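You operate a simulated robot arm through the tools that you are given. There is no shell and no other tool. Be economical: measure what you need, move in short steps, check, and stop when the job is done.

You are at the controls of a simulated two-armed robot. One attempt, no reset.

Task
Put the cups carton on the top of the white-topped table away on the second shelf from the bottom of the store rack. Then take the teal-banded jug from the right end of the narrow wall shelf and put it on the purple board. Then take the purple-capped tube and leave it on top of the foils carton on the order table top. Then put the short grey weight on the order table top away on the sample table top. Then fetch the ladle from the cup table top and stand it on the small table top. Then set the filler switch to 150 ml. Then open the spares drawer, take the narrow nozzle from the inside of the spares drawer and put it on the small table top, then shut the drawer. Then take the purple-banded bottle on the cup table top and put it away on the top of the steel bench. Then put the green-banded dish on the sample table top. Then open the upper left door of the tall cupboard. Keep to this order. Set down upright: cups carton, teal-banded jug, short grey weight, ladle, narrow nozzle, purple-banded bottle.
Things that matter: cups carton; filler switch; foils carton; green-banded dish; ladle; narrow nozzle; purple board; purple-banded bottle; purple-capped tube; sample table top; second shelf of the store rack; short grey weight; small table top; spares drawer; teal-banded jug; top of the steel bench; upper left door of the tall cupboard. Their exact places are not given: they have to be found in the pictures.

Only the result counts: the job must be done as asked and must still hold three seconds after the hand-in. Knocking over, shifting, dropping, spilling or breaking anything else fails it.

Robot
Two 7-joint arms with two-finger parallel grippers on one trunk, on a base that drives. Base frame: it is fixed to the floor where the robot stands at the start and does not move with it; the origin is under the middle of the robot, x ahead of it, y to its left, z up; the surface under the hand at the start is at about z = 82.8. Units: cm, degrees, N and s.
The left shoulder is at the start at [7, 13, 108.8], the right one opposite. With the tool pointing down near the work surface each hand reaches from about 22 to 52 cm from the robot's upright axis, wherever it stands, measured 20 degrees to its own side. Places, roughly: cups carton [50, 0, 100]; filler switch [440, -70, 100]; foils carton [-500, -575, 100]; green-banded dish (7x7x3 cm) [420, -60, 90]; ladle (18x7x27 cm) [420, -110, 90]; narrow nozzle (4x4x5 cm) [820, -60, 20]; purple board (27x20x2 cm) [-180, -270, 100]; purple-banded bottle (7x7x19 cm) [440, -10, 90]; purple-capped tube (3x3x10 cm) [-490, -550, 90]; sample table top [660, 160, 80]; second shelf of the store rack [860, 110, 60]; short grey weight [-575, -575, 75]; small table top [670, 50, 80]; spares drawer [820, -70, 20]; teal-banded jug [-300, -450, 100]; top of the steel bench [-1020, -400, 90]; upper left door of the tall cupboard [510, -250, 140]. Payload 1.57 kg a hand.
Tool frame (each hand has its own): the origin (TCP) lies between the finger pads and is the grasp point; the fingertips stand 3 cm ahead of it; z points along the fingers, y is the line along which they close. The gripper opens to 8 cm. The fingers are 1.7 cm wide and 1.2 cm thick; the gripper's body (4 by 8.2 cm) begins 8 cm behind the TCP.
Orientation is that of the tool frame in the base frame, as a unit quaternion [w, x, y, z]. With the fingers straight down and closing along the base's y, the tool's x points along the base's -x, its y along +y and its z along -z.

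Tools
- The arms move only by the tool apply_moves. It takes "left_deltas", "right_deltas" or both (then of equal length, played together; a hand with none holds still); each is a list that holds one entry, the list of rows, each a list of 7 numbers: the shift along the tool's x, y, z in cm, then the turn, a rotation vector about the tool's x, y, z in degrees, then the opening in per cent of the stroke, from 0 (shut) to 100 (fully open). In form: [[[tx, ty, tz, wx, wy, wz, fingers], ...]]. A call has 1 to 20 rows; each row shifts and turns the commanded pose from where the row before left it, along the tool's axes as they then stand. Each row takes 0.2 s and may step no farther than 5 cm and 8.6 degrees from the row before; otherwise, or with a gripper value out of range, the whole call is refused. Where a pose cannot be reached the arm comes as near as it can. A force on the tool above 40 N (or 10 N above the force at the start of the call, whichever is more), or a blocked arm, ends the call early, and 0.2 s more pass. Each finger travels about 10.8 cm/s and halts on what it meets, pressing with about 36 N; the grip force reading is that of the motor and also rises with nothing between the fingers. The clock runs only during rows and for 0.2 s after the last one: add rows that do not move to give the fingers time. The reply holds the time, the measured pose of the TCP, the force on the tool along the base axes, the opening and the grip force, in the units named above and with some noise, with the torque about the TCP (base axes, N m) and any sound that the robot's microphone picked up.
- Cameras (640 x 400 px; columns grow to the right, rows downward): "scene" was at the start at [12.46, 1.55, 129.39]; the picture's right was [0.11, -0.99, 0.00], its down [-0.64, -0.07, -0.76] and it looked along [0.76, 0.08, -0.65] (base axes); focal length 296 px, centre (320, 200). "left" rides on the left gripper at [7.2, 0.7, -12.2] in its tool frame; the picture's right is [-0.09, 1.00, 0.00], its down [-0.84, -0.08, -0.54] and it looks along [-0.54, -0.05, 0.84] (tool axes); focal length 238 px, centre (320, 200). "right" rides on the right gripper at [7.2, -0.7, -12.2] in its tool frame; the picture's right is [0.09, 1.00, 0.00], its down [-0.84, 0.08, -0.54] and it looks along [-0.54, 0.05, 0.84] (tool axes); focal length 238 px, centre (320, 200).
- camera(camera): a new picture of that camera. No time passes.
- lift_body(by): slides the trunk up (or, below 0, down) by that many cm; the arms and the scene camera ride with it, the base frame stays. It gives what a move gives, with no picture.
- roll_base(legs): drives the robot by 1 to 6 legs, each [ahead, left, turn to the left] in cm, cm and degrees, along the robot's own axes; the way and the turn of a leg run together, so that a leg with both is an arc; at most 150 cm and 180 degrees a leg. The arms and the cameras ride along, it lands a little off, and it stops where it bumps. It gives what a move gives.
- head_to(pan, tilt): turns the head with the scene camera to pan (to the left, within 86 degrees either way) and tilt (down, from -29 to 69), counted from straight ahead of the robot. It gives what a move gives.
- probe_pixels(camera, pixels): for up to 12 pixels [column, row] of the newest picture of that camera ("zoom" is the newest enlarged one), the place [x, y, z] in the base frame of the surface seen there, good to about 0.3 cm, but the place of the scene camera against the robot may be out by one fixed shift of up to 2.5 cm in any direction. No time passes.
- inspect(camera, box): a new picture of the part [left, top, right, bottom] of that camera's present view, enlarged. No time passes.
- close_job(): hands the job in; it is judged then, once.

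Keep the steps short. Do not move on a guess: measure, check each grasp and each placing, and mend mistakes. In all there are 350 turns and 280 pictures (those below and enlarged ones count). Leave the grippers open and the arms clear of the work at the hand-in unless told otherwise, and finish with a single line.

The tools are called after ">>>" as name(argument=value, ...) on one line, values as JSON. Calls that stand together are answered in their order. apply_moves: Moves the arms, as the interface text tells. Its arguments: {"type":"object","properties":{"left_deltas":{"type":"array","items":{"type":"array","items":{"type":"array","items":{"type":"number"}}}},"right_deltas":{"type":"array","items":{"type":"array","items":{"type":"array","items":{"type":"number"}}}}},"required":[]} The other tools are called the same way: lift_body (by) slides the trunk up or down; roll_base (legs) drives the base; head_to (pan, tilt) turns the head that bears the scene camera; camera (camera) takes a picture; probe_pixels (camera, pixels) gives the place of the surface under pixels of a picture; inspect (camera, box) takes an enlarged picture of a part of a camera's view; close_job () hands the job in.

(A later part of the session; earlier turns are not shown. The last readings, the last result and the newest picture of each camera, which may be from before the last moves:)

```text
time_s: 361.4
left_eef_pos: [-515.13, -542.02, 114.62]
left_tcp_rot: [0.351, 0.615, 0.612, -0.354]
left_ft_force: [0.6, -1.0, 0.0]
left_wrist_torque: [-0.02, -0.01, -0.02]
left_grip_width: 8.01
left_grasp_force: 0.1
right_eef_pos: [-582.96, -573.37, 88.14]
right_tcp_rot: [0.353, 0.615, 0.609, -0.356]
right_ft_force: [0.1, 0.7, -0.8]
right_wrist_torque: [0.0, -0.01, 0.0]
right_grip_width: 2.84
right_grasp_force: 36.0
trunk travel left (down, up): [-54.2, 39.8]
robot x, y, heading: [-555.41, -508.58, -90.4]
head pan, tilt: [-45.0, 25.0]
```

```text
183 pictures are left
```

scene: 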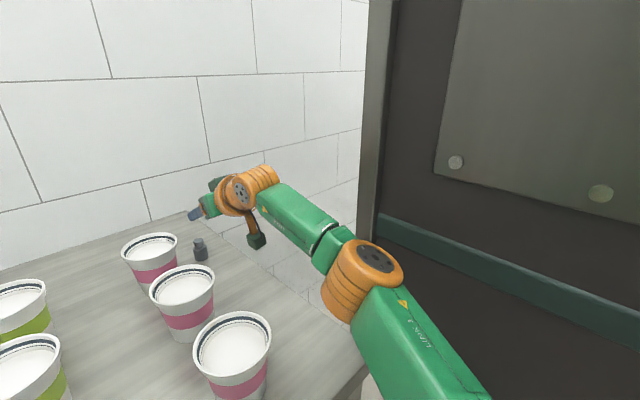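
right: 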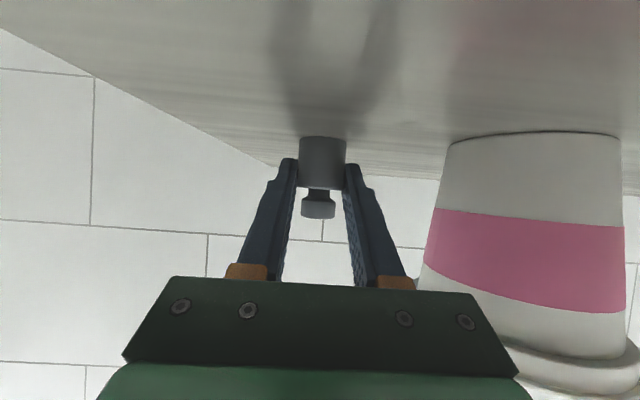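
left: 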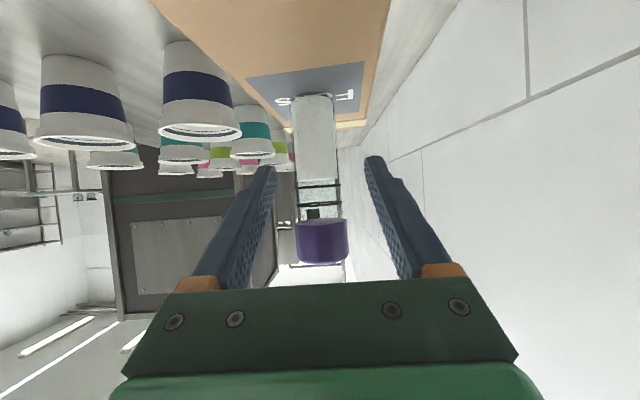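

Gripped at 2.8 cm. I lift high with the trunk, back out, and check.

>>> lift_body(by=30)

>>> camera(camera="right")

>>> roll_base(legs=[[-42, 0, 0]])

>>> camera(camera="scene")

```text
time_s: 364.4
left_eef_pos: [-515.32, -542.12, 144.66]
left_tcp_rot: [0.35, 0.615, 0.611, -0.354]
left_ft_force: [0.4, -0.1, 0.4]
left_wrist_torque: [0.01, 0.0, -0.02]
left_grip_width: 8.0
left_grasp_force: 0.1
right_eef_pos: [-583.06, -573.36, 118.06]
right_tcp_rot: [0.354, 0.615, 0.608, -0.356]
right_ft_force: [0.0, 1.0, -1.1]
right_wrist_torque: [0.03, 0.02, -0.03]
right_grip_width: 2.86
right_grasp_force: 36.1
trunk travel left (down, up): [-84.2, 9.8]
robot x, y, heading: [-555.11, -508.39, -90.5]
head pan, tilt: [-45.0, 25.0]
```

```text
182 pictures are left
```

right: 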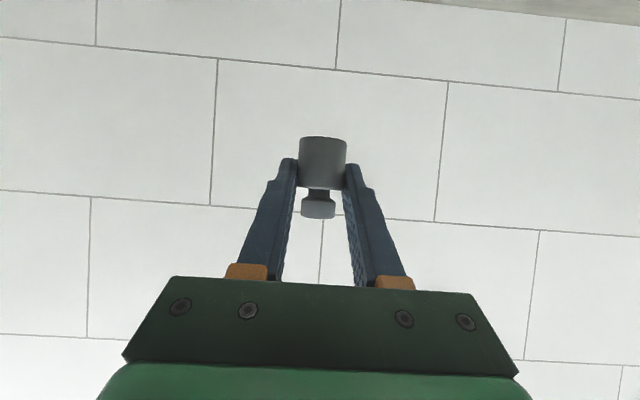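

```text
time_s: 367.0
left_eef_pos: [-515.0, -500.01, 144.69]
left_tcp_rot: [0.35, 0.615, 0.611, -0.354]
left_ft_force: [-1.2, 0.5, 0.0]
left_wrist_torque: [0.0, 0.01, 0.01]
left_grip_width: 8.03
left_grasp_force: 0.1
right_eef_pos: [-582.66, -531.2, 118.02]
right_tcp_rot: [0.354, 0.615, 0.609, -0.355]
right_ft_force: [-0.2, -0.3, -1.1]
right_wrist_torque: [0.01, 0.0, -0.03]
right_grip_width: 2.86
right_grasp_force: 36.1
trunk travel left (down, up): [-84.2, 9.8]
robot x, y, heading: [-555.31, -466.65, -90.6]
head pan, tilt: [-45.0, 25.0]
```

```text
181 pictures are left
```

scene: 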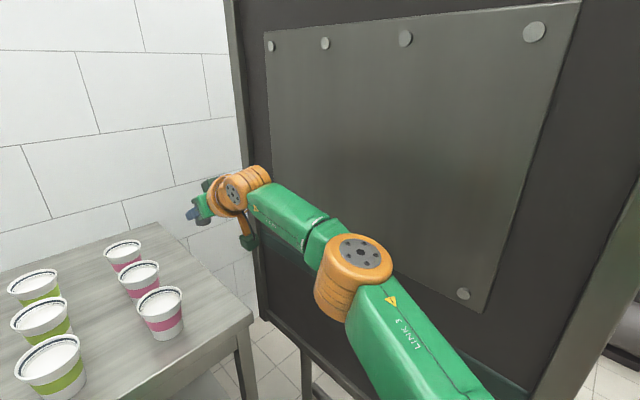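

The weight is secure and the cups stand undisturbed. I shorten the right arm and drive back to the corridor.

>>> apply_moves(right_deltas=[[[2.5, 0, -4.3, 0, 0, 0, 10], [2.5, 0, -4.3, 0, 0, 0, 10], [2.5, 0, -4.3, 0, 0, 0, 10], [2, 0, -3.4, 0, 0, 0, 10]]])

>>> roll_base(legs=[[0, 105, 0.5], [-68, 32, 0], [-68, 32, 0], [-118, 61, 0], [-22, 45, 0], [0, 0, 90]])

>>> head_to(pan=0, tilt=15)

>>> camera(camera="scene")

```text
time_s: 368.0
left_eef_pos: [-514.95, -499.49, 144.73]
left_tcp_rot: [0.351, 0.614, 0.611, -0.355]
left_ft_force: [-0.2, -0.5, 0.0]
left_wrist_torque: [-0.01, -0.03, -0.01]
left_grip_width: 7.99
left_grasp_force: 0.1
right_eef_pos: [-582.65, -511.75, 118.19]
right_tcp_rot: [0.354, 0.615, 0.607, -0.357]
right_ft_force: [0.8, 0.2, -1.9]
right_wrist_torque: [-0.01, 0.01, 0.02]
right_grip_width: 2.86
right_grasp_force: 36.3
trunk travel left (down, up): [-84.2, 9.8]
robot x, y, heading: [-554.75, -466.35, -90.4]
head pan, tilt: [-45.0, 25.0]
```

```text
time_s: 393.6
left_eef_pos: [-248.11, -145.55, 144.7]
left_tcp_rot: [0.498, 0.0, 0.867, -0.001]
left_ft_force: [0.3, -1.1, -0.9]
left_wrist_torque: [0.04, -0.01, 0.01]
left_grip_width: 8.0
left_grasp_force: 0.0
right_eef_pos: [-235.5, -213.06, 118.09]
right_tcp_rot: [0.502, 0.001, 0.865, 0.0]
right_ft_force: [0.0, -0.7, -1.4]
right_wrist_torque: [0.0, -0.03, 0.01]
right_grip_width: 2.89
right_grasp_force: 35.7
trunk travel left (down, up): [-84.2, 9.8]
robot x, y, heading: [-281.36, -185.62, -0.4]
head pan, tilt: [-45.0, 25.0]
```

```text
time_s: 394.7
left_eef_pos: [-248.24, -145.52, 144.74]
left_tcp_rot: [0.498, 0.0, 0.867, -0.001]
left_ft_force: [0.4, 0.8, 0.7]
left_wrist_torque: [-0.01, -0.01, 0.02]
left_grip_width: 7.99
left_grasp_force: 0.1
right_eef_pos: [-235.36, -213.04, 118.08]
right_tcp_rot: [0.501, 0.001, 0.865, 0.001]
right_ft_force: [-0.3, -0.7, -1.0]
right_wrist_torque: [0.01, 0.02, 0.0]
right_grip_width: 2.86
right_grasp_force: 36.5
trunk travel left (down, up): [-84.2, 9.8]
robot x, y, heading: [-281.51, -186.03, 0.4]
head pan, tilt: [0.0, 15.0]
```

```text
180 pictures are left
```

scene: 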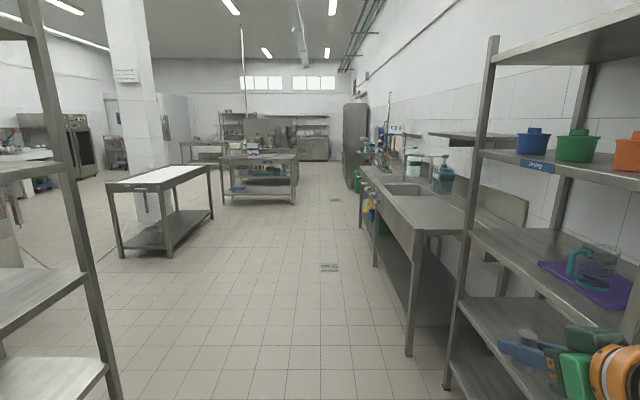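

Clear corridor. I drive back east, staying a touch to the left.

>>> roll_base(legs=[[145, 4, -0.3], [145, 0, 0], [145, 0, 0]])

>>> roll_base(legs=[[145, 0, 0], [145, 0, 0], [120, 0, 0]])

>>> head_to(pan=55, tilt=18)

>>> camera(camera="scene")

```text
time_s: 415.3
left_eef_pos: [181.87, -142.9, 144.78]
left_tcp_rot: [0.499, -0.009, 0.866, 0.005]
left_ft_force: [0.7, 0.6, 0.5]
left_wrist_torque: [0.01, -0.02, 0.02]
left_grip_width: 8.0
left_grasp_force: 0.1
right_eef_pos: [195.84, -210.23, 118.12]
right_tcp_rot: [0.501, -0.006, 0.865, 0.004]
right_ft_force: [-0.1, 0.2, -1.2]
right_wrist_torque: [-0.03, 0.03, 0.02]
right_grip_width: 2.87
right_grasp_force: 36.5
trunk travel left (down, up): [-84.2, 9.8]
robot x, y, heading: [149.51, -184.05, 0.8]
head pan, tilt: [0.0, 15.0]
```

```text
time_s: 435.1
left_eef_pos: [591.01, -122.73, 144.8]
left_tcp_rot: [0.499, -0.03, 0.866, 0.016]
left_ft_force: [-0.1, 0.5, 0.0]
left_wrist_torque: [0.0, -0.01, 0.03]
left_grip_width: 8.0
left_grasp_force: 0.1
right_eef_pos: [608.48, -189.16, 118.12]
right_tcp_rot: [0.501, -0.029, 0.865, 0.018]
right_ft_force: [-0.6, 0.1, 0.3]
right_wrist_torque: [-0.04, 0.01, -0.01]
right_grip_width: 2.85
right_grasp_force: 35.2
trunk travel left (down, up): [-84.2, 9.8]
robot x, y, heading: [561.03, -165.31, 4.1]
head pan, tilt: [0.0, 15.0]
```

```text
time_s: 436.4
left_eef_pos: [591.07, -122.7, 144.7]
left_tcp_rot: [0.498, -0.031, 0.866, 0.017]
left_ft_force: [0.3, -0.3, -0.9]
left_wrist_torque: [0.0, 0.0, -0.01]
left_grip_width: 7.96
left_grasp_force: 0.0
right_eef_pos: [608.48, -189.14, 118.07]
right_tcp_rot: [0.501, -0.03, 0.865, 0.018]
right_ft_force: [0.7, 0.1, -1.0]
right_wrist_torque: [0.02, -0.02, -0.01]
right_grip_width: 2.88
right_grasp_force: 35.6
trunk travel left (down, up): [-84.2, 9.8]
robot x, y, heading: [560.82, -165.44, 3.9]
head pan, tilt: [55.0, 18.0]
```

```text
179 pictures are left
```

scene: 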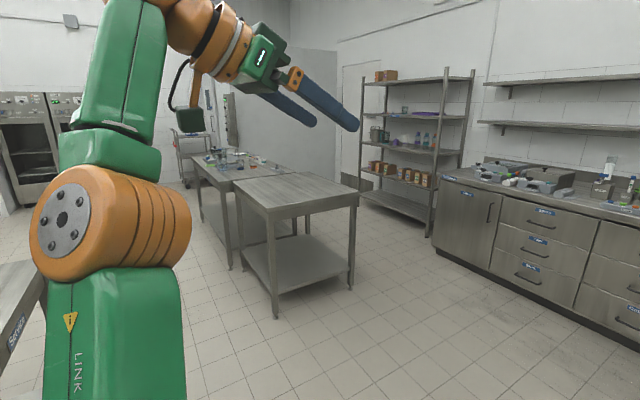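

The small table (empty) and the sample table behind it are visible. I probe their corners and the bench on the left.

>>> probe_pixels(camera="scene", pixels=[[268, 207], [358, 195], [235, 182], [312, 174], [275, 315], [195, 165], [228, 186], [38, 270], [232, 265], [295, 178], [45, 300]])

>>> inspect(camera="scene", box=[170, 130, 370, 230])

```text
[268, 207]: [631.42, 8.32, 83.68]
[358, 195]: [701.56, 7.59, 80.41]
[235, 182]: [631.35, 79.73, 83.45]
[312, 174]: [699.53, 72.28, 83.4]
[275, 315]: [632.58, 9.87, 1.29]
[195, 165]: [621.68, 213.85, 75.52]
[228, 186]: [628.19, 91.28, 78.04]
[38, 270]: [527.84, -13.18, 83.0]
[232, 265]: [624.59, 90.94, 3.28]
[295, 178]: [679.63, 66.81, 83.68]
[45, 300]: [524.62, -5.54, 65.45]
```

```text
3.20 times, centred on (270, 180) of scene
```

zoom: 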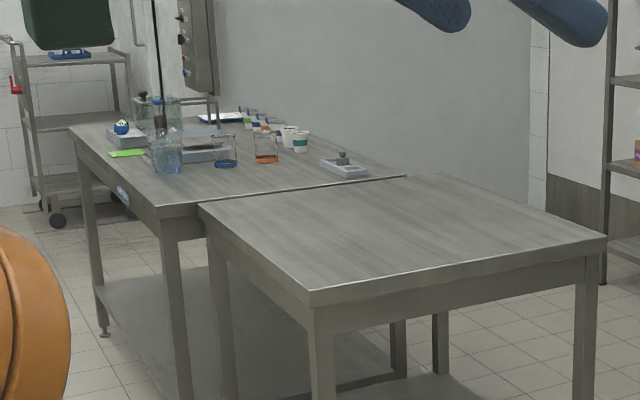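

The sample table's near corner (x≥622, y 90–120) is free. I drive up between the benches to about (585,130).

>>> roll_base(legs=[[17, 0, -4], [0, 148, 0]])

>>> roll_base(legs=[[0, 146, 0]])

>>> head_to(pan=-10, tilt=30)

>>> camera(camera="scene")

>>> camera(camera="right")

```text
time_s: 444.8
left_eef_pos: [610.96, 24.77, 144.82]
left_tcp_rot: [0.499, 0.0, 0.867, -0.001]
left_ft_force: [0.3, 1.1, 1.0]
left_wrist_torque: [0.0, 0.0, 0.01]
left_grip_width: 8.01
left_grasp_force: 0.1
right_eef_pos: [623.6, -42.79, 118.15]
right_tcp_rot: [0.502, 0.002, 0.865, 0.0]
right_ft_force: [-0.1, -1.1, -1.1]
right_wrist_torque: [-0.03, -0.01, 0.01]
right_grip_width: 2.84
right_grasp_force: 36.1
trunk travel left (down, up): [-84.2, 9.8]
robot x, y, heading: [577.78, -15.74, -0.1]
head pan, tilt: [55.0, 18.0]
```

```text
time_s: 452.1
left_eef_pos: [611.51, 171.4, 144.76]
left_tcp_rot: [0.499, 0.001, 0.867, -0.001]
left_ft_force: [0.4, 0.0, -0.4]
left_wrist_torque: [-0.01, -0.05, 0.0]
left_grip_width: 8.01
left_grasp_force: 0.1
right_eef_pos: [624.1, 103.81, 118.05]
right_tcp_rot: [0.502, 0.004, 0.865, -0.001]
right_ft_force: [-0.7, -0.6, -0.7]
right_wrist_torque: [-0.02, 0.0, -0.02]
right_grip_width: 2.89
right_grasp_force: 35.9
trunk travel left (down, up): [-84.2, 9.8]
robot x, y, heading: [578.23, 131.3, -0.2]
head pan, tilt: [55.0, 18.0]
```

```text
time_s: 453.4
left_eef_pos: [611.64, 171.48, 144.74]
left_tcp_rot: [0.498, 0.001, 0.867, -0.002]
left_ft_force: [-0.4, 0.2, 0.5]
left_wrist_torque: [0.0, 0.0, 0.01]
left_grip_width: 7.99
left_grasp_force: 0.2
right_eef_pos: [623.89, 103.87, 118.09]
right_tcp_rot: [0.502, 0.004, 0.865, -0.001]
right_ft_force: [0.7, -0.5, -1.2]
right_wrist_torque: [-0.01, -0.01, -0.04]
right_grip_width: 2.84
right_grasp_force: 35.5
trunk travel left (down, up): [-84.2, 9.8]
robot x, y, heading: [578.2, 131.19, -0.4]
head pan, tilt: [-10.0, 30.0]
```

```text
177 pictures are left
```

scene: 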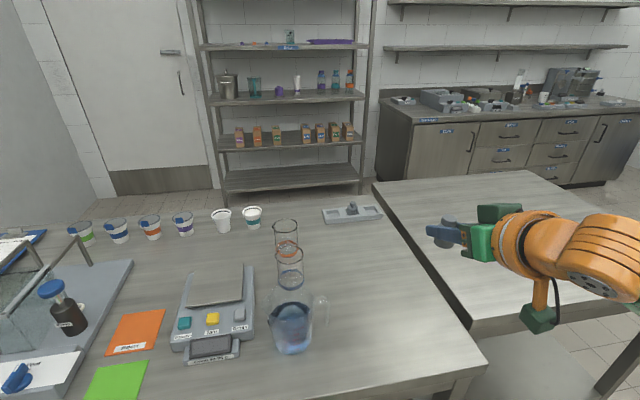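

```text
176 pictures are left
```

right: 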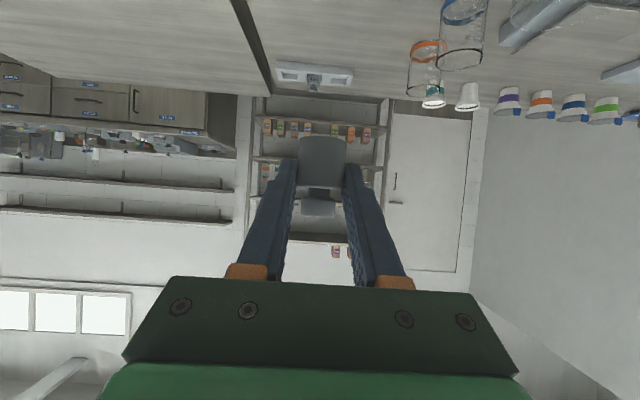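

Free space lies right of the beakers, around (400,290). I probe it.

>>> probe_pixels(camera="scene", pixels=[[410, 300], [380, 260], [327, 320], [292, 350], [470, 350], [430, 250], [325, 213], [382, 215], [395, 330], [300, 260], [285, 360]])

```text
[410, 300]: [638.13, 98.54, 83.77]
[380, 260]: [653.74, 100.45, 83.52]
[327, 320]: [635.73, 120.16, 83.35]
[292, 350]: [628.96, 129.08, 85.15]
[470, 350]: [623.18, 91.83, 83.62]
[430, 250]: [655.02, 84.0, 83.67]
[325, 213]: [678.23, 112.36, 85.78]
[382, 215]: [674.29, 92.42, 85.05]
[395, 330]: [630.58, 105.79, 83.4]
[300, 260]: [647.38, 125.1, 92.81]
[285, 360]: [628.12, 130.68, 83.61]
```

I'll set it at about (642,104). I drive 17 cm ahead, then lower partly with the trunk and partly with the arm, keeping the left hand above the apparatus.

>>> roll_base(legs=[[17, 0, 0.3]])

>>> lift_body(by=-14)

>>> apply_moves(right_deltas=[[[3.46, 0, 2, 0, 0, 0, 10], [3.46, 0, 2, 0, 0, 0, 10], [3.46, 0, 2, 0, 0, 0, 10], [0, 0, 0, 0, 0, 0, 10]]])

>>> camera(camera="right")

>>> camera(camera="scene")

```text
time_s: 454.9
left_eef_pos: [627.83, 171.46, 144.89]
left_tcp_rot: [0.5, 0.0, 0.866, -0.001]
left_ft_force: [0.1, 0.6, 1.0]
left_wrist_torque: [0.01, -0.02, -0.01]
left_grip_width: 7.98
left_grasp_force: 0.1
right_eef_pos: [640.83, 104.13, 118.31]
right_tcp_rot: [0.503, 0.001, 0.864, 0.0]
right_ft_force: [-1.3, 0.0, -1.7]
right_wrist_torque: [-0.01, -0.02, -0.02]
right_grip_width: 2.86
right_grasp_force: 36.0
trunk travel left (down, up): [-84.2, 9.8]
robot x, y, heading: [595.64, 131.11, -0.1]
head pan, tilt: [-10.0, 30.0]
```

```text
time_s: 456.6
left_eef_pos: [628.34, 171.54, 130.77]
left_tcp_rot: [0.499, 0.001, 0.867, -0.001]
left_ft_force: [0.0, 0.7, 0.0]
left_wrist_torque: [0.02, -0.01, -0.01]
left_grip_width: 8.01
left_grasp_force: 0.1
right_eef_pos: [641.1, 104.01, 104.17]
right_tcp_rot: [0.502, 0.001, 0.865, 0.0]
right_ft_force: [-0.4, -0.3, -1.3]
right_wrist_torque: [0.01, 0.03, -0.01]
right_grip_width: 2.88
right_grasp_force: 35.6
trunk travel left (down, up): [-70.2, 23.8]
robot x, y, heading: [595.21, 131.22, -0.1]
head pan, tilt: [-10.0, 30.0]
```

```text
time_s: 457.6
left_eef_pos: [628.31, 171.45, 130.71]
left_tcp_rot: [0.499, 0.001, 0.867, -0.001]
left_ft_force: [-1.1, -0.3, 0.6]
left_wrist_torque: [0.0, -0.01, 0.01]
left_grip_width: 7.98
left_grasp_force: 0.1
right_eef_pos: [641.37, 104.18, 92.19]
right_tcp_rot: [0.502, 0.001, 0.865, 0.0]
right_ft_force: [-0.4, 0.3, -1.9]
right_wrist_torque: [0.01, 0.02, -0.02]
right_grip_width: 2.85
right_grasp_force: 35.9
trunk travel left (down, up): [-70.2, 23.8]
robot x, y, heading: [595.47, 131.18, -0.4]
head pan, tilt: [-10.0, 30.0]
```

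```text
175 pictures are left
```

right: 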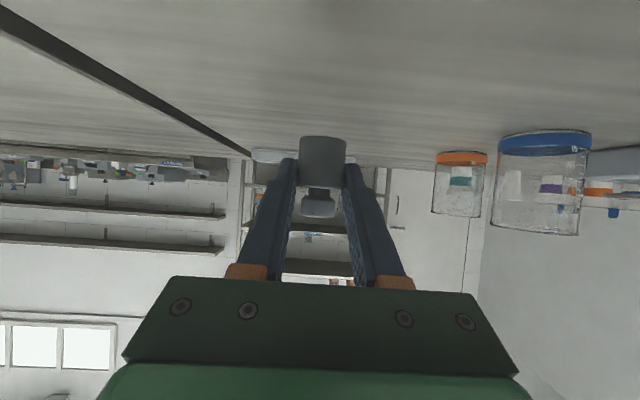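

```text
174 pictures are left
```

scene: 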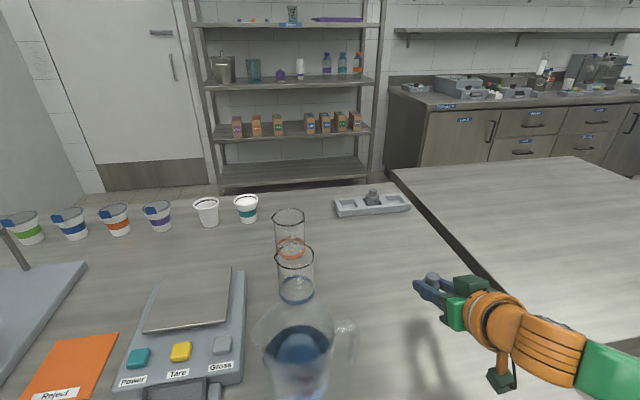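

>>> lift_body(by=-3.6)

>>> lift_body(by=-0.3)

>>> lift_body(by=-0.2)

```text
time_s: 458.4
left_eef_pos: [628.28, 171.4, 127.05]
left_tcp_rot: [0.499, 0.001, 0.867, -0.002]
left_ft_force: [0.5, -0.2, -1.0]
left_wrist_torque: [0.02, -0.02, -0.01]
left_grip_width: 8.0
left_grasp_force: 0.0
right_eef_pos: [641.28, 104.09, 88.53]
right_tcp_rot: [0.502, 0.002, 0.865, 0.0]
right_ft_force: [0.7, -0.5, -1.1]
right_wrist_torque: [-0.01, -0.01, -0.01]
right_grip_width: 2.87
right_grasp_force: 36.3
trunk travel left (down, up): [-66.6, 27.4]
robot x, y, heading: [595.44, 131.23, -0.3]
head pan, tilt: [-10.0, 30.0]
```

```text
time_s: 458.9
left_eef_pos: [628.36, 171.56, 126.9]
left_tcp_rot: [0.498, 0.0, 0.867, -0.001]
left_ft_force: [0.3, -0.3, 0.1]
left_wrist_torque: [-0.02, 0.03, -0.04]
left_grip_width: 8.01
left_grasp_force: 0.1
right_eef_pos: [641.36, 104.13, 88.28]
right_tcp_rot: [0.502, 0.002, 0.865, 0.0]
right_ft_force: [0.3, -0.6, -2.1]
right_wrist_torque: [-0.01, 0.01, -0.02]
right_grip_width: 2.86
right_grasp_force: 35.9
trunk travel left (down, up): [-66.3, 27.7]
robot x, y, heading: [595.19, 131.38, -0.0]
head pan, tilt: [-10.0, 30.0]
```

```text
time_s: 459.4
left_eef_pos: [628.21, 171.69, 126.59]
left_tcp_rot: [0.499, -0.001, 0.867, 0.0]
left_ft_force: [-0.5, -0.3, 0.1]
left_wrist_torque: [-0.02, -0.01, 0.01]
left_grip_width: 8.01
left_grasp_force: 0.0
right_eef_pos: [641.27, 104.01, 88.17]
right_tcp_rot: [0.502, 0.001, 0.865, 0.0]
right_ft_force: [0.2, -1.4, 1.6]
right_wrist_torque: [-0.05, -0.03, -0.02]
right_grip_width: 2.85
right_grasp_force: 36.0
trunk travel left (down, up): [-66.1, 27.9]
robot x, y, heading: [595.4, 130.97, -0.4]
head pan, tilt: [-10.0, 30.0]
```

Contact is starting. A hair more, then I open and back off.

>>> lift_body(by=-0.2)

>>> apply_moves(right_deltas=[[[0, 0, 0, 0, 0, 0, 38], [0, 0, 0, 0, 0, 0, 45], [0, 0, 0, 0, 0, 0, 60], [0, 0, 0, 0, 0, 0, 75], [0, 0, 0, 0, 0, 0, 75]]])

>>> roll_base(legs=[[-17, 0, 0]])

>>> camera(camera="scene")

```text
time_s: 459.9
left_eef_pos: [628.08, 171.55, 126.43]
left_tcp_rot: [0.499, 0.0, 0.866, -0.001]
left_ft_force: [-0.4, 0.2, -0.3]
left_wrist_torque: [0.03, 0.01, -0.02]
left_grip_width: 8.0
left_grasp_force: 0.0
right_eef_pos: [641.35, 104.18, 88.08]
right_tcp_rot: [0.505, 0.001, 0.863, 0.0]
right_ft_force: [5.5, -3.7, 15.0]
right_wrist_torque: [-0.05, -0.19, -0.01]
right_grip_width: 2.84
right_grasp_force: 35.8
trunk travel left (down, up): [-65.9, 28.1]
robot x, y, heading: [595.03, 131.09, -0.3]
head pan, tilt: [-10.0, 30.0]
```

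```text
time_s: 461.1
left_eef_pos: [628.35, 171.45, 126.35]
left_tcp_rot: [0.499, -0.001, 0.866, -0.001]
left_ft_force: [-0.2, -0.5, -0.2]
left_wrist_torque: [0.0, 0.02, 0.01]
left_grip_width: 7.97
left_grasp_force: 0.1
right_eef_pos: [641.35, 104.2, 87.92]
right_tcp_rot: [0.501, 0.001, 0.865, 0.001]
right_ft_force: [-0.1, 0.5, 0.2]
right_wrist_torque: [0.0, 0.01, 0.0]
right_grip_width: 5.99
right_grasp_force: 0.0
trunk travel left (down, up): [-65.9, 28.1]
robot x, y, heading: [595.06, 131.02, -0.1]
head pan, tilt: [-10.0, 30.0]
```

```text
time_s: 462.6
left_eef_pos: [611.5, 171.61, 126.41]
left_tcp_rot: [0.498, 0.001, 0.867, -0.002]
left_ft_force: [0.6, 0.6, 0.8]
left_wrist_torque: [-0.03, 0.01, 0.0]
left_grip_width: 8.01
left_grasp_force: 0.0
right_eef_pos: [624.18, 104.04, 87.8]
right_tcp_rot: [0.5, 0.004, 0.866, -0.001]
right_ft_force: [-0.6, -0.6, 0.0]
right_wrist_torque: [0.03, -0.01, -0.02]
right_grip_width: 6.02
right_grasp_force: 0.2
trunk travel left (down, up): [-65.9, 28.1]
robot x, y, heading: [578.18, 131.01, -0.4]
head pan, tilt: [-10.0, 30.0]
```

```text
173 pictures are left
```

scene: 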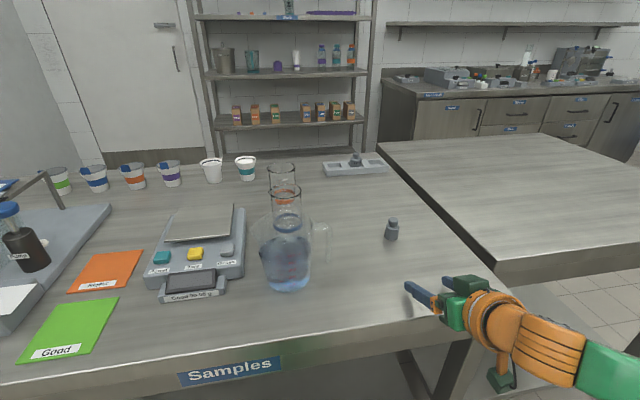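

The weight stands upright on the sample table. Now the ladle on the cup table: I raise the trunk and drive back west round the cup table's end to look.

>>> lift_body(by=25)

>>> roll_base(legs=[[-110, -25, 0.3], [-105, -25, 0]])

>>> head_to(pan=-70, tilt=25)

>>> camera(camera="scene")

```text
time_s: 465.2
left_eef_pos: [611.37, 171.48, 151.45]
left_tcp_rot: [0.499, 0.0, 0.867, -0.001]
left_ft_force: [0.3, -0.7, -0.6]
left_wrist_torque: [-0.01, -0.02, -0.03]
left_grip_width: 7.99
left_grasp_force: 0.1
right_eef_pos: [624.14, 104.1, 113.03]
right_tcp_rot: [0.502, 0.003, 0.865, -0.002]
right_ft_force: [0.1, 0.2, 0.2]
right_wrist_torque: [0.03, 0.03, -0.01]
right_grip_width: 6.0
right_grasp_force: 0.0
trunk travel left (down, up): [-90.9, 3.1]
robot x, y, heading: [577.97, 131.35, -0.6]
head pan, tilt: [-10.0, 30.0]
```

```text
time_s: 476.1
left_eef_pos: [396.65, 122.3, 151.38]
left_tcp_rot: [0.498, 0.007, 0.867, -0.005]
left_ft_force: [-0.3, -0.3, 0.1]
left_wrist_torque: [0.02, 0.03, 0.0]
left_grip_width: 8.02
left_grasp_force: 0.0
right_eef_pos: [408.4, 54.57, 112.86]
right_tcp_rot: [0.5, 0.009, 0.866, -0.004]
right_ft_force: [0.4, 0.3, -0.6]
right_wrist_torque: [-0.01, -0.01, -0.02]
right_grip_width: 6.01
right_grasp_force: 0.1
trunk travel left (down, up): [-90.9, 3.1]
robot x, y, heading: [362.93, 82.5, -1.2]
head pan, tilt: [-10.0, 30.0]
```

```text
time_s: 477.4
left_eef_pos: [396.6, 122.25, 151.41]
left_tcp_rot: [0.499, 0.007, 0.867, -0.005]
left_ft_force: [1.0, 0.4, -0.4]
left_wrist_torque: [0.03, -0.01, -0.04]
left_grip_width: 7.97
left_grasp_force: 0.1
right_eef_pos: [408.4, 54.59, 112.89]
right_tcp_rot: [0.502, 0.01, 0.865, -0.005]
right_ft_force: [-0.4, -0.3, -0.4]
right_wrist_torque: [0.0, -0.01, 0.01]
right_grip_width: 6.02
right_grasp_force: 0.1
trunk travel left (down, up): [-90.9, 3.1]
robot x, y, heading: [362.77, 82.34, -1.3]
head pan, tilt: [-70.0, 25.0]
```

```text
172 pictures are left
```

scene: 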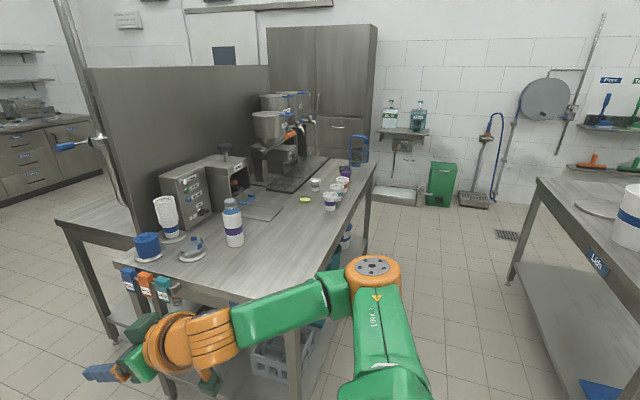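

>>> inspect(camera="scene", box=[130, 70, 400, 270])

>>> probe_pixels(camera="scene", pixels=[[362, 150], [358, 165], [233, 220], [305, 200], [275, 292], [130, 245], [375, 170], [540, 185], [510, 280], [182, 200], [200, 250], [330, 210]])

```text
2.00 times, centred on (265, 170) of scene
```

zoom: 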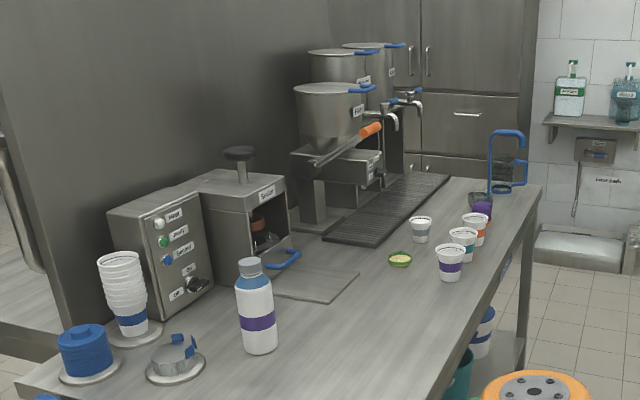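

```text
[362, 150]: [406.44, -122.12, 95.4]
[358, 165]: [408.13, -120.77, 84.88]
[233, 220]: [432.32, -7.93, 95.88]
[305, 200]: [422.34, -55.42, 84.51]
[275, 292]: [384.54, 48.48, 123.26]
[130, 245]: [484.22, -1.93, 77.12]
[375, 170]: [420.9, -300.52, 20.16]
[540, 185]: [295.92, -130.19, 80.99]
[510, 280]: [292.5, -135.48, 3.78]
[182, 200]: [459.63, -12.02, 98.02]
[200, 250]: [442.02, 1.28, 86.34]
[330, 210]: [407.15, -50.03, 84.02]
```

>>> inspect(camera="scene", box=[320, 120, 400, 200])

>>> inspect(camera="scene", box=[140, 130, 280, 260])

```text
5.00 times, centred on (360, 160) of scene
```

zoom: 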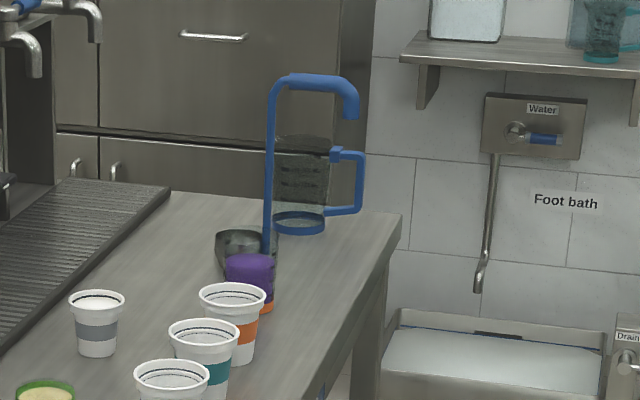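

```text
3.08 times, centred on (210, 195) of scene
```

zoom: 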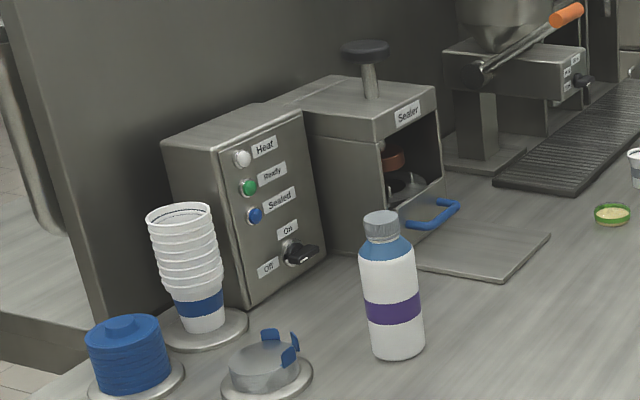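

The ladle has its bowl at (240,245 in the enlargement) and a tall blue hooked handle; a blue jug stands right behind it. The filler with its side switch is further back. I drive into the lane in front of the cup table.

>>> roll_base(legs=[[-20, 0, 1.3], [0, -80, 0], [0, -75, 0]])

>>> head_to(pan=-25, tilt=28)

>>> camera(camera="scene")

>>> camera(camera="right")

```text
time_s: 486.6
left_eef_pos: [376.22, -31.22, 151.49]
left_tcp_rot: [0.498, -0.01, 0.867, 0.003]
left_ft_force: [0.5, 0.0, 0.2]
left_wrist_torque: [0.0, 0.03, 0.0]
left_grip_width: 7.99
left_grasp_force: 0.1
right_eef_pos: [390.75, -98.35, 112.86]
right_tcp_rot: [0.502, -0.008, 0.865, 0.004]
right_ft_force: [-1.4, -0.2, 0.0]
right_wrist_torque: [0.0, 0.0, -0.01]
right_grip_width: 5.99
right_grasp_force: 0.2
trunk travel left (down, up): [-90.9, 3.1]
robot x, y, heading: [344.1, -72.54, 1.0]
head pan, tilt: [-70.0, 25.0]
```

```text
time_s: 487.7
left_eef_pos: [376.25, -31.32, 151.49]
left_tcp_rot: [0.499, -0.01, 0.867, 0.005]
left_ft_force: [0.0, -0.4, -0.1]
left_wrist_torque: [-0.02, 0.01, 0.0]
left_grip_width: 8.0
left_grasp_force: 0.0
right_eef_pos: [390.72, -98.41, 112.88]
right_tcp_rot: [0.501, -0.008, 0.865, 0.006]
right_ft_force: [0.6, 0.1, -0.3]
right_wrist_torque: [-0.01, -0.06, 0.01]
right_grip_width: 5.99
right_grasp_force: 0.0
trunk travel left (down, up): [-90.9, 3.1]
robot x, y, heading: [344.11, -72.67, 1.2]
head pan, tilt: [-25.0, 28.0]
```

```text
168 pictures are left
```

scene: 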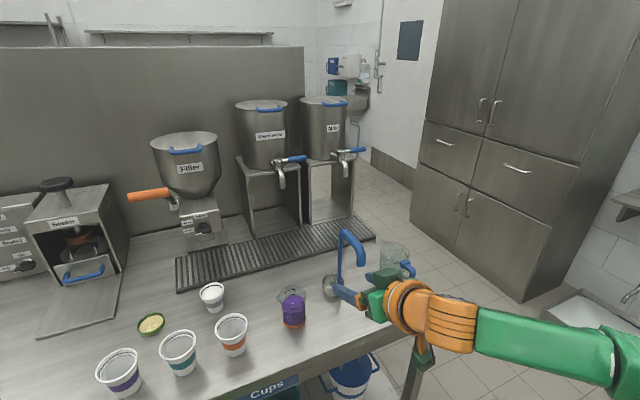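

```text
167 pictures are left
```

right: 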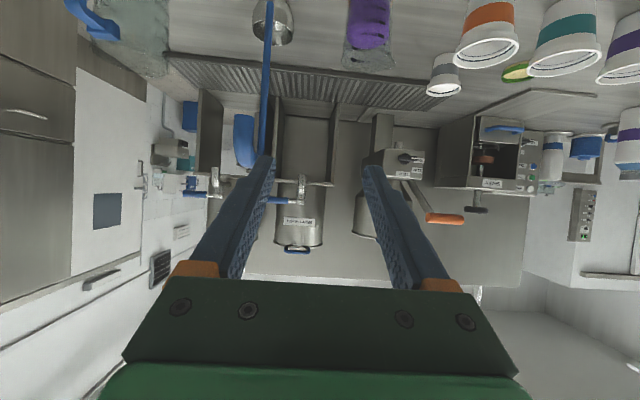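

>>> probe_pixels(camera="right", pixels=[[275, 25], [269, 40], [267, 80], [265, 120], [244, 140], [246, 160], [290, 30], [258, 25], [262, 135], [100, 25]])

>>> inspect(camera="scene", box=[290, 210, 430, 320])

>>> inspect(camera="scene", box=[140, 130, 260, 260])

```text
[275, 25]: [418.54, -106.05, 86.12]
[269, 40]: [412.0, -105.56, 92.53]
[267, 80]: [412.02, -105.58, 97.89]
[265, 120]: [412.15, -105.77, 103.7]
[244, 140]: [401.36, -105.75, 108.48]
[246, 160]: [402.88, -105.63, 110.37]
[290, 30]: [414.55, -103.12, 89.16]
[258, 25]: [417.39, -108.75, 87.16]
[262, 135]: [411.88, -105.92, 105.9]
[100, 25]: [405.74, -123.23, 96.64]
```

```text
3.64 times, centred on (360, 265) of scene
```

zoom: 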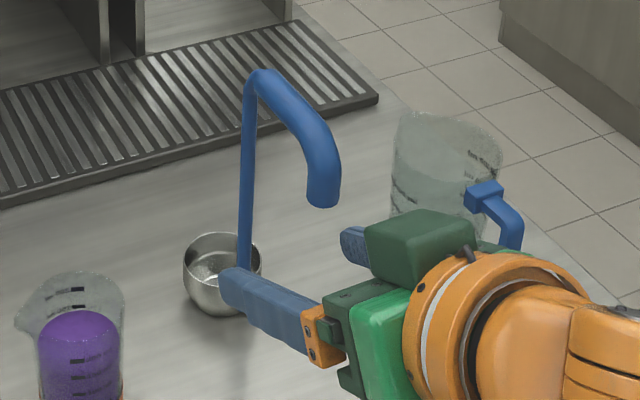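

```text
3.08 times, centred on (200, 195) of scene
```

zoom: 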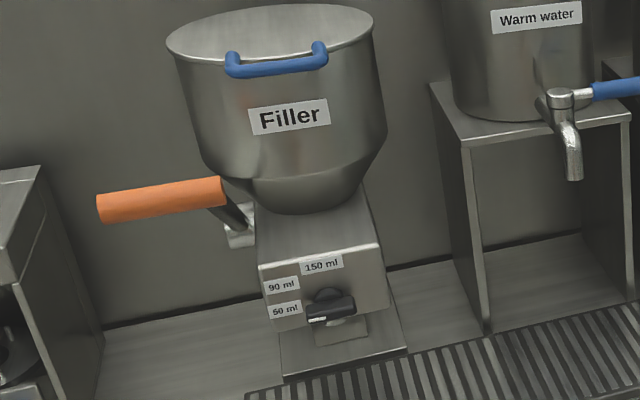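

I probe the hook tip and the neighbours in the scene picture.

>>> probe_pixels(camera="scene", pixels=[[361, 262], [350, 235], [341, 250], [339, 275], [328, 285], [318, 275], [293, 320], [305, 292], [385, 255], [395, 240], [330, 296]])

```text
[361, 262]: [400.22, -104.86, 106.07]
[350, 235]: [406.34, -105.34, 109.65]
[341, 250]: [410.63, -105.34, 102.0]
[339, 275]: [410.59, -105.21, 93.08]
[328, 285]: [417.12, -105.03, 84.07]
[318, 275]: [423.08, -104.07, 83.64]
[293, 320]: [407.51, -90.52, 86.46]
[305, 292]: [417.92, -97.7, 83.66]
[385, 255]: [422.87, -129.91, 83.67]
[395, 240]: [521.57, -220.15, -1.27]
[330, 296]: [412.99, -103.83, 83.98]
```

The hook tip is at z≈107 and the rod at (411.8,-105.7). I will slide in under the hook with the hand at 75° pitch, z≈95. First I align, tilt and lower in front of the table.

>>> roll_base(legs=[[0, -6.7, -1.2]])

>>> apply_moves(right_deltas=[[[0, 0, 0, 0, -7.5, 0, 75], [0, 0, 0, 0, -7.5, 0, 75], [0, 0, 0, 0, 0, 0, 75]]])

>>> lift_body(by=-18)

>>> camera(camera="right")

```text
time_s: 488.7
left_eef_pos: [377.12, -37.2, 151.03]
left_tcp_rot: [0.499, -0.003, 0.867, -0.005]
left_ft_force: [-0.5, 1.5, -0.1]
left_wrist_torque: [-0.06, -0.03, -0.07]
left_grip_width: 7.98
left_grasp_force: 0.0
right_eef_pos: [390.22, -105.01, 113.21]
right_tcp_rot: [0.502, -0.001, 0.865, -0.004]
right_ft_force: [-0.2, 0.5, 1.0]
right_wrist_torque: [-0.01, 0.01, -0.05]
right_grip_width: 6.0
right_grasp_force: 0.1
trunk travel left (down, up): [-90.9, 3.1]
robot x, y, heading: [344.06, -78.91, -0.1]
head pan, tilt: [-25.0, 28.0]
```

```text
time_s: 489.5
left_eef_pos: [377.18, -38.45, 151.35]
left_tcp_rot: [0.499, -0.001, 0.867, -0.002]
left_ft_force: [-0.3, 0.5, 0.9]
left_wrist_torque: [0.0, 0.0, 0.01]
left_grip_width: 8.0
left_grasp_force: 0.1
right_eef_pos: [390.5, -104.65, 113.05]
right_tcp_rot: [0.539, -0.016, 0.842, 0.009]
right_ft_force: [-0.3, 0.1, -0.1]
right_wrist_torque: [0.0, 0.0, 0.03]
right_grip_width: 5.97
right_grasp_force: 0.0
right hand out of reach, approached as far as the arm can: row 1, 2
trunk travel left (down, up): [-90.9, 3.1]
robot x, y, heading: [343.96, -78.77, -0.1]
head pan, tilt: [-25.0, 28.0]
```

```text
time_s: 491.5
left_eef_pos: [377.14, -38.55, 133.51]
left_tcp_rot: [0.498, -0.001, 0.867, -0.001]
left_ft_force: [-0.3, 0.5, 0.8]
left_wrist_torque: [0.0, 0.0, -0.01]
left_grip_width: 7.99
left_grasp_force: 0.0
right_eef_pos: [390.44, -104.83, 95.02]
right_tcp_rot: [0.54, -0.014, 0.841, 0.008]
right_ft_force: [0.4, 0.6, -0.3]
right_wrist_torque: [-0.03, 0.03, 0.0]
right_grip_width: 5.99
right_grasp_force: 0.1
trunk travel left (down, up): [-72.9, 21.1]
robot x, y, heading: [344.34, -78.92, 0.1]
head pan, tilt: [-25.0, 28.0]
```

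```text
164 pictures are left
```

right: 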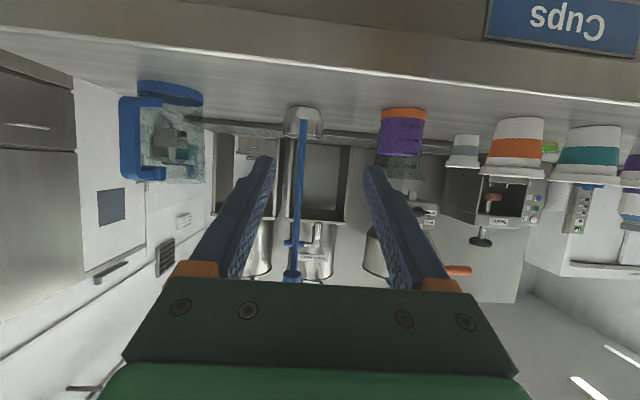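

The rod is slightly left of centre. I shift the hand 0.9 cm right, lower 1.5 cm and drive in under the hook.

>>> apply_moves(right_deltas=[[[0, -0.9, 0, 0, 0, 0, 75], [0, 0, 0, 0, 0, 0, 75]]])

>>> lift_body(by=-1.5)

>>> roll_base(legs=[[12, 0, 0]])

>>> camera(camera="right")

>>> camera(camera="scene")

```text
time_s: 492.1
left_eef_pos: [377.24, -38.6, 133.41]
left_tcp_rot: [0.498, -0.001, 0.867, 0.0]
left_ft_force: [-0.3, 0.5, 0.4]
left_wrist_torque: [-0.01, -0.02, 0.0]
left_grip_width: 8.02
left_grasp_force: 0.1
right_eef_pos: [390.55, -105.69, 95.23]
right_tcp_rot: [0.54, -0.016, 0.841, 0.009]
right_ft_force: [-0.5, 0.6, -0.8]
right_wrist_torque: [-0.01, 0.03, -0.02]
right_grip_width: 6.02
right_grasp_force: 0.0
trunk travel left (down, up): [-72.9, 21.1]
robot x, y, heading: [344.54, -78.52, -0.1]
head pan, tilt: [-25.0, 28.0]
```

```text
time_s: 492.7
left_eef_pos: [377.17, -38.61, 131.88]
left_tcp_rot: [0.498, -0.001, 0.867, -0.001]
left_ft_force: [-0.3, -0.1, -0.7]
left_wrist_torque: [0.04, 0.0, -0.03]
left_grip_width: 7.99
left_grasp_force: 0.1
right_eef_pos: [390.54, -105.54, 93.62]
right_tcp_rot: [0.54, -0.014, 0.842, 0.008]
right_ft_force: [-0.1, -1.1, -0.1]
right_wrist_torque: [0.03, 0.0, -0.01]
right_grip_width: 5.99
right_grasp_force: 0.0
trunk travel left (down, up): [-71.4, 22.6]
robot x, y, heading: [344.6, -78.66, 0.2]
head pan, tilt: [-25.0, 28.0]
```

```text
time_s: 493.9
left_eef_pos: [388.93, -38.47, 132.05]
left_tcp_rot: [0.499, -0.002, 0.867, 0.0]
left_ft_force: [0.2, 0.4, -0.4]
left_wrist_torque: [0.0, -0.01, -0.02]
left_grip_width: 8.01
left_grasp_force: 0.0
right_eef_pos: [402.18, -105.61, 93.74]
right_tcp_rot: [0.541, -0.015, 0.841, 0.008]
right_ft_force: [1.4, -0.5, -0.7]
right_wrist_torque: [-0.01, 0.02, 0.0]
right_grip_width: 5.97
right_grasp_force: 0.1
trunk travel left (down, up): [-71.4, 22.6]
robot x, y, heading: [355.93, -79.15, 0.2]
head pan, tilt: [-25.0, 28.0]
```

```text
163 pictures are left
```

right: 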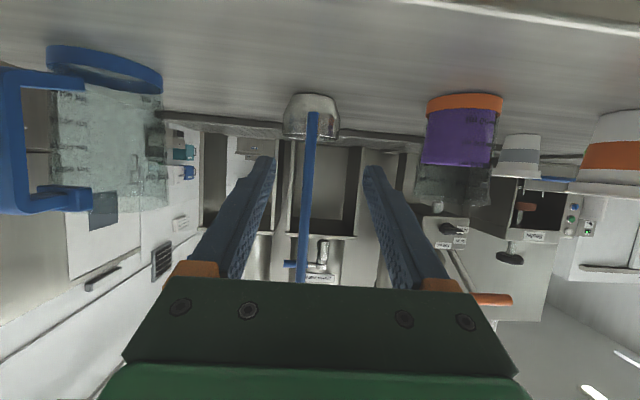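

```text
162 pictures are left
```

scene: 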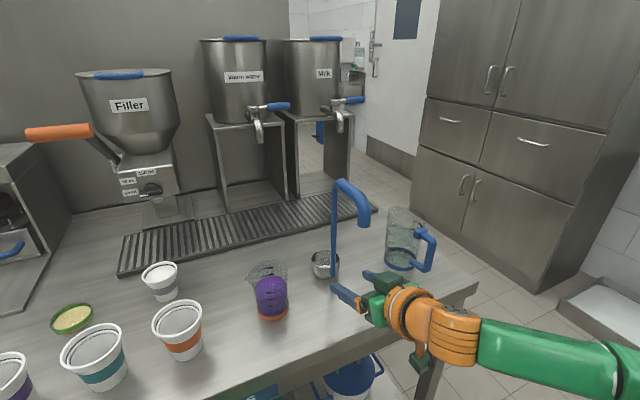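

>>> probe_pixels(camera="right", pixels=[[311, 140], [307, 200], [304, 260], [325, 120], [290, 120]])

>>> roll_base(legs=[[9, 0, 0]])

>>> camera(camera="right")

>>> camera(camera="scene")

```text
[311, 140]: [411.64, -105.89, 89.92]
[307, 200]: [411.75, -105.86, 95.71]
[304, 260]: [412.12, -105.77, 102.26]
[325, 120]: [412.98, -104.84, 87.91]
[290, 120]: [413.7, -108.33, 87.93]
```

```text
time_s: 495.0
left_eef_pos: [397.64, -38.52, 132.03]
left_tcp_rot: [0.501, -0.002, 0.866, 0.0]
left_ft_force: [0.3, -0.3, -0.4]
left_wrist_torque: [0.0, 0.03, -0.02]
left_grip_width: 7.99
left_grasp_force: 0.0
right_eef_pos: [411.29, -105.43, 93.71]
right_tcp_rot: [0.542, -0.015, 0.84, 0.009]
right_ft_force: [-0.4, 0.4, -0.7]
right_wrist_torque: [-0.02, 0.02, -0.03]
right_grip_width: 6.01
right_grasp_force: 0.0
trunk travel left (down, up): [-71.4, 22.6]
robot x, y, heading: [365.03, -78.82, 0.3]
head pan, tilt: [-25.0, 28.0]
```

```text
161 pictures are left
```

right: 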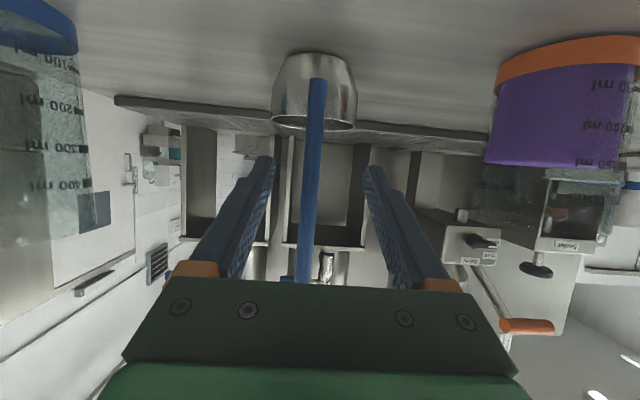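

```text
160 pictures are left
```

scene: 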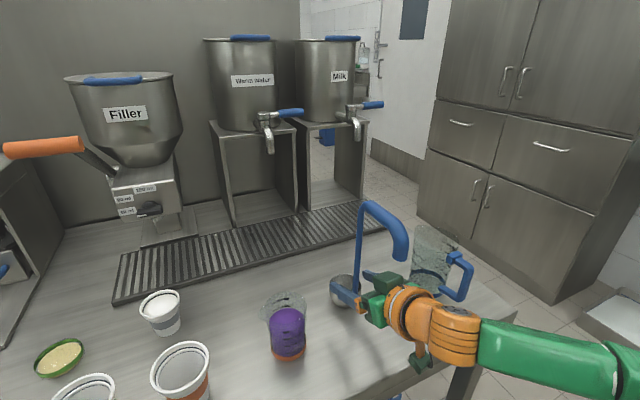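

The rod is between the pads. I close and lift slightly with the trunk.

>>> apply_moves(right_deltas=[[[0, -0.4, 0, 0, 0, 0, 50], [0, 0, 0, 0, 0, 0, 25], [0, 0, 0, 0, 0, 0, 10], [0, 0, 0, 0, 0, 0, 0], [0, 0, 0, 0, 0, 0, 0], [0, 0, 0, 0, 0, 0, 0]]])

>>> lift_body(by=3)

>>> camera(camera="right")

>>> camera(camera="scene")

```text
time_s: 496.4
left_eef_pos: [397.76, -38.58, 132.06]
left_tcp_rot: [0.499, -0.002, 0.867, 0.0]
left_ft_force: [-0.2, -0.1, 0.1]
left_wrist_torque: [-0.01, -0.01, -0.01]
left_grip_width: 7.98
left_grasp_force: 0.0
right_eef_pos: [411.33, -105.91, 93.58]
right_tcp_rot: [0.541, -0.015, 0.841, 0.009]
right_ft_force: [0.4, -1.0, 3.3]
right_wrist_torque: [0.0, -0.16, -0.03]
right_grip_width: 0.9
right_grasp_force: 27.7
trunk travel left (down, up): [-71.4, 22.6]
robot x, y, heading: [364.94, -79.16, 0.1]
head pan, tilt: [-25.0, 28.0]
```

```text
time_s: 497.2
left_eef_pos: [397.96, -38.51, 134.87]
left_tcp_rot: [0.498, -0.002, 0.867, 0.0]
left_ft_force: [-0.2, 0.2, -0.2]
left_wrist_torque: [-0.01, -0.01, -0.02]
left_grip_width: 7.98
left_grasp_force: 0.1
right_eef_pos: [411.44, -105.93, 96.63]
right_tcp_rot: [0.54, -0.016, 0.841, 0.01]
right_ft_force: [-0.2, -0.5, -2.0]
right_wrist_torque: [0.0, 0.09, 0.01]
right_grip_width: 0.91
right_grasp_force: 27.6
trunk travel left (down, up): [-74.4, 19.6]
robot x, y, heading: [364.91, -78.9, 0.4]
head pan, tilt: [-25.0, 28.0]
```

```text
159 pictures are left
```

right: 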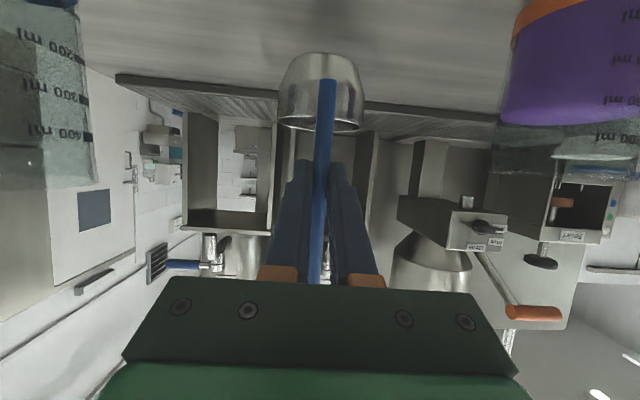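

```text
158 pictures are left
```

scene: 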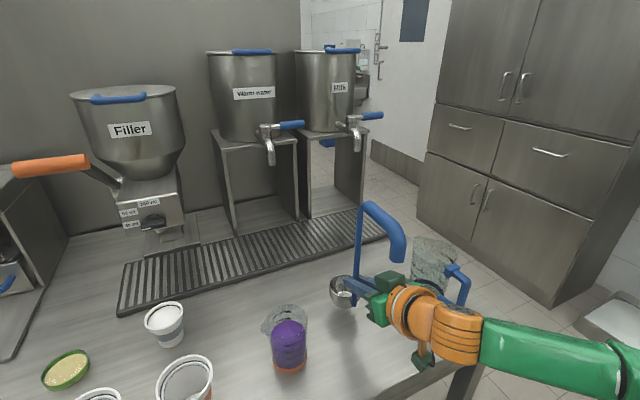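

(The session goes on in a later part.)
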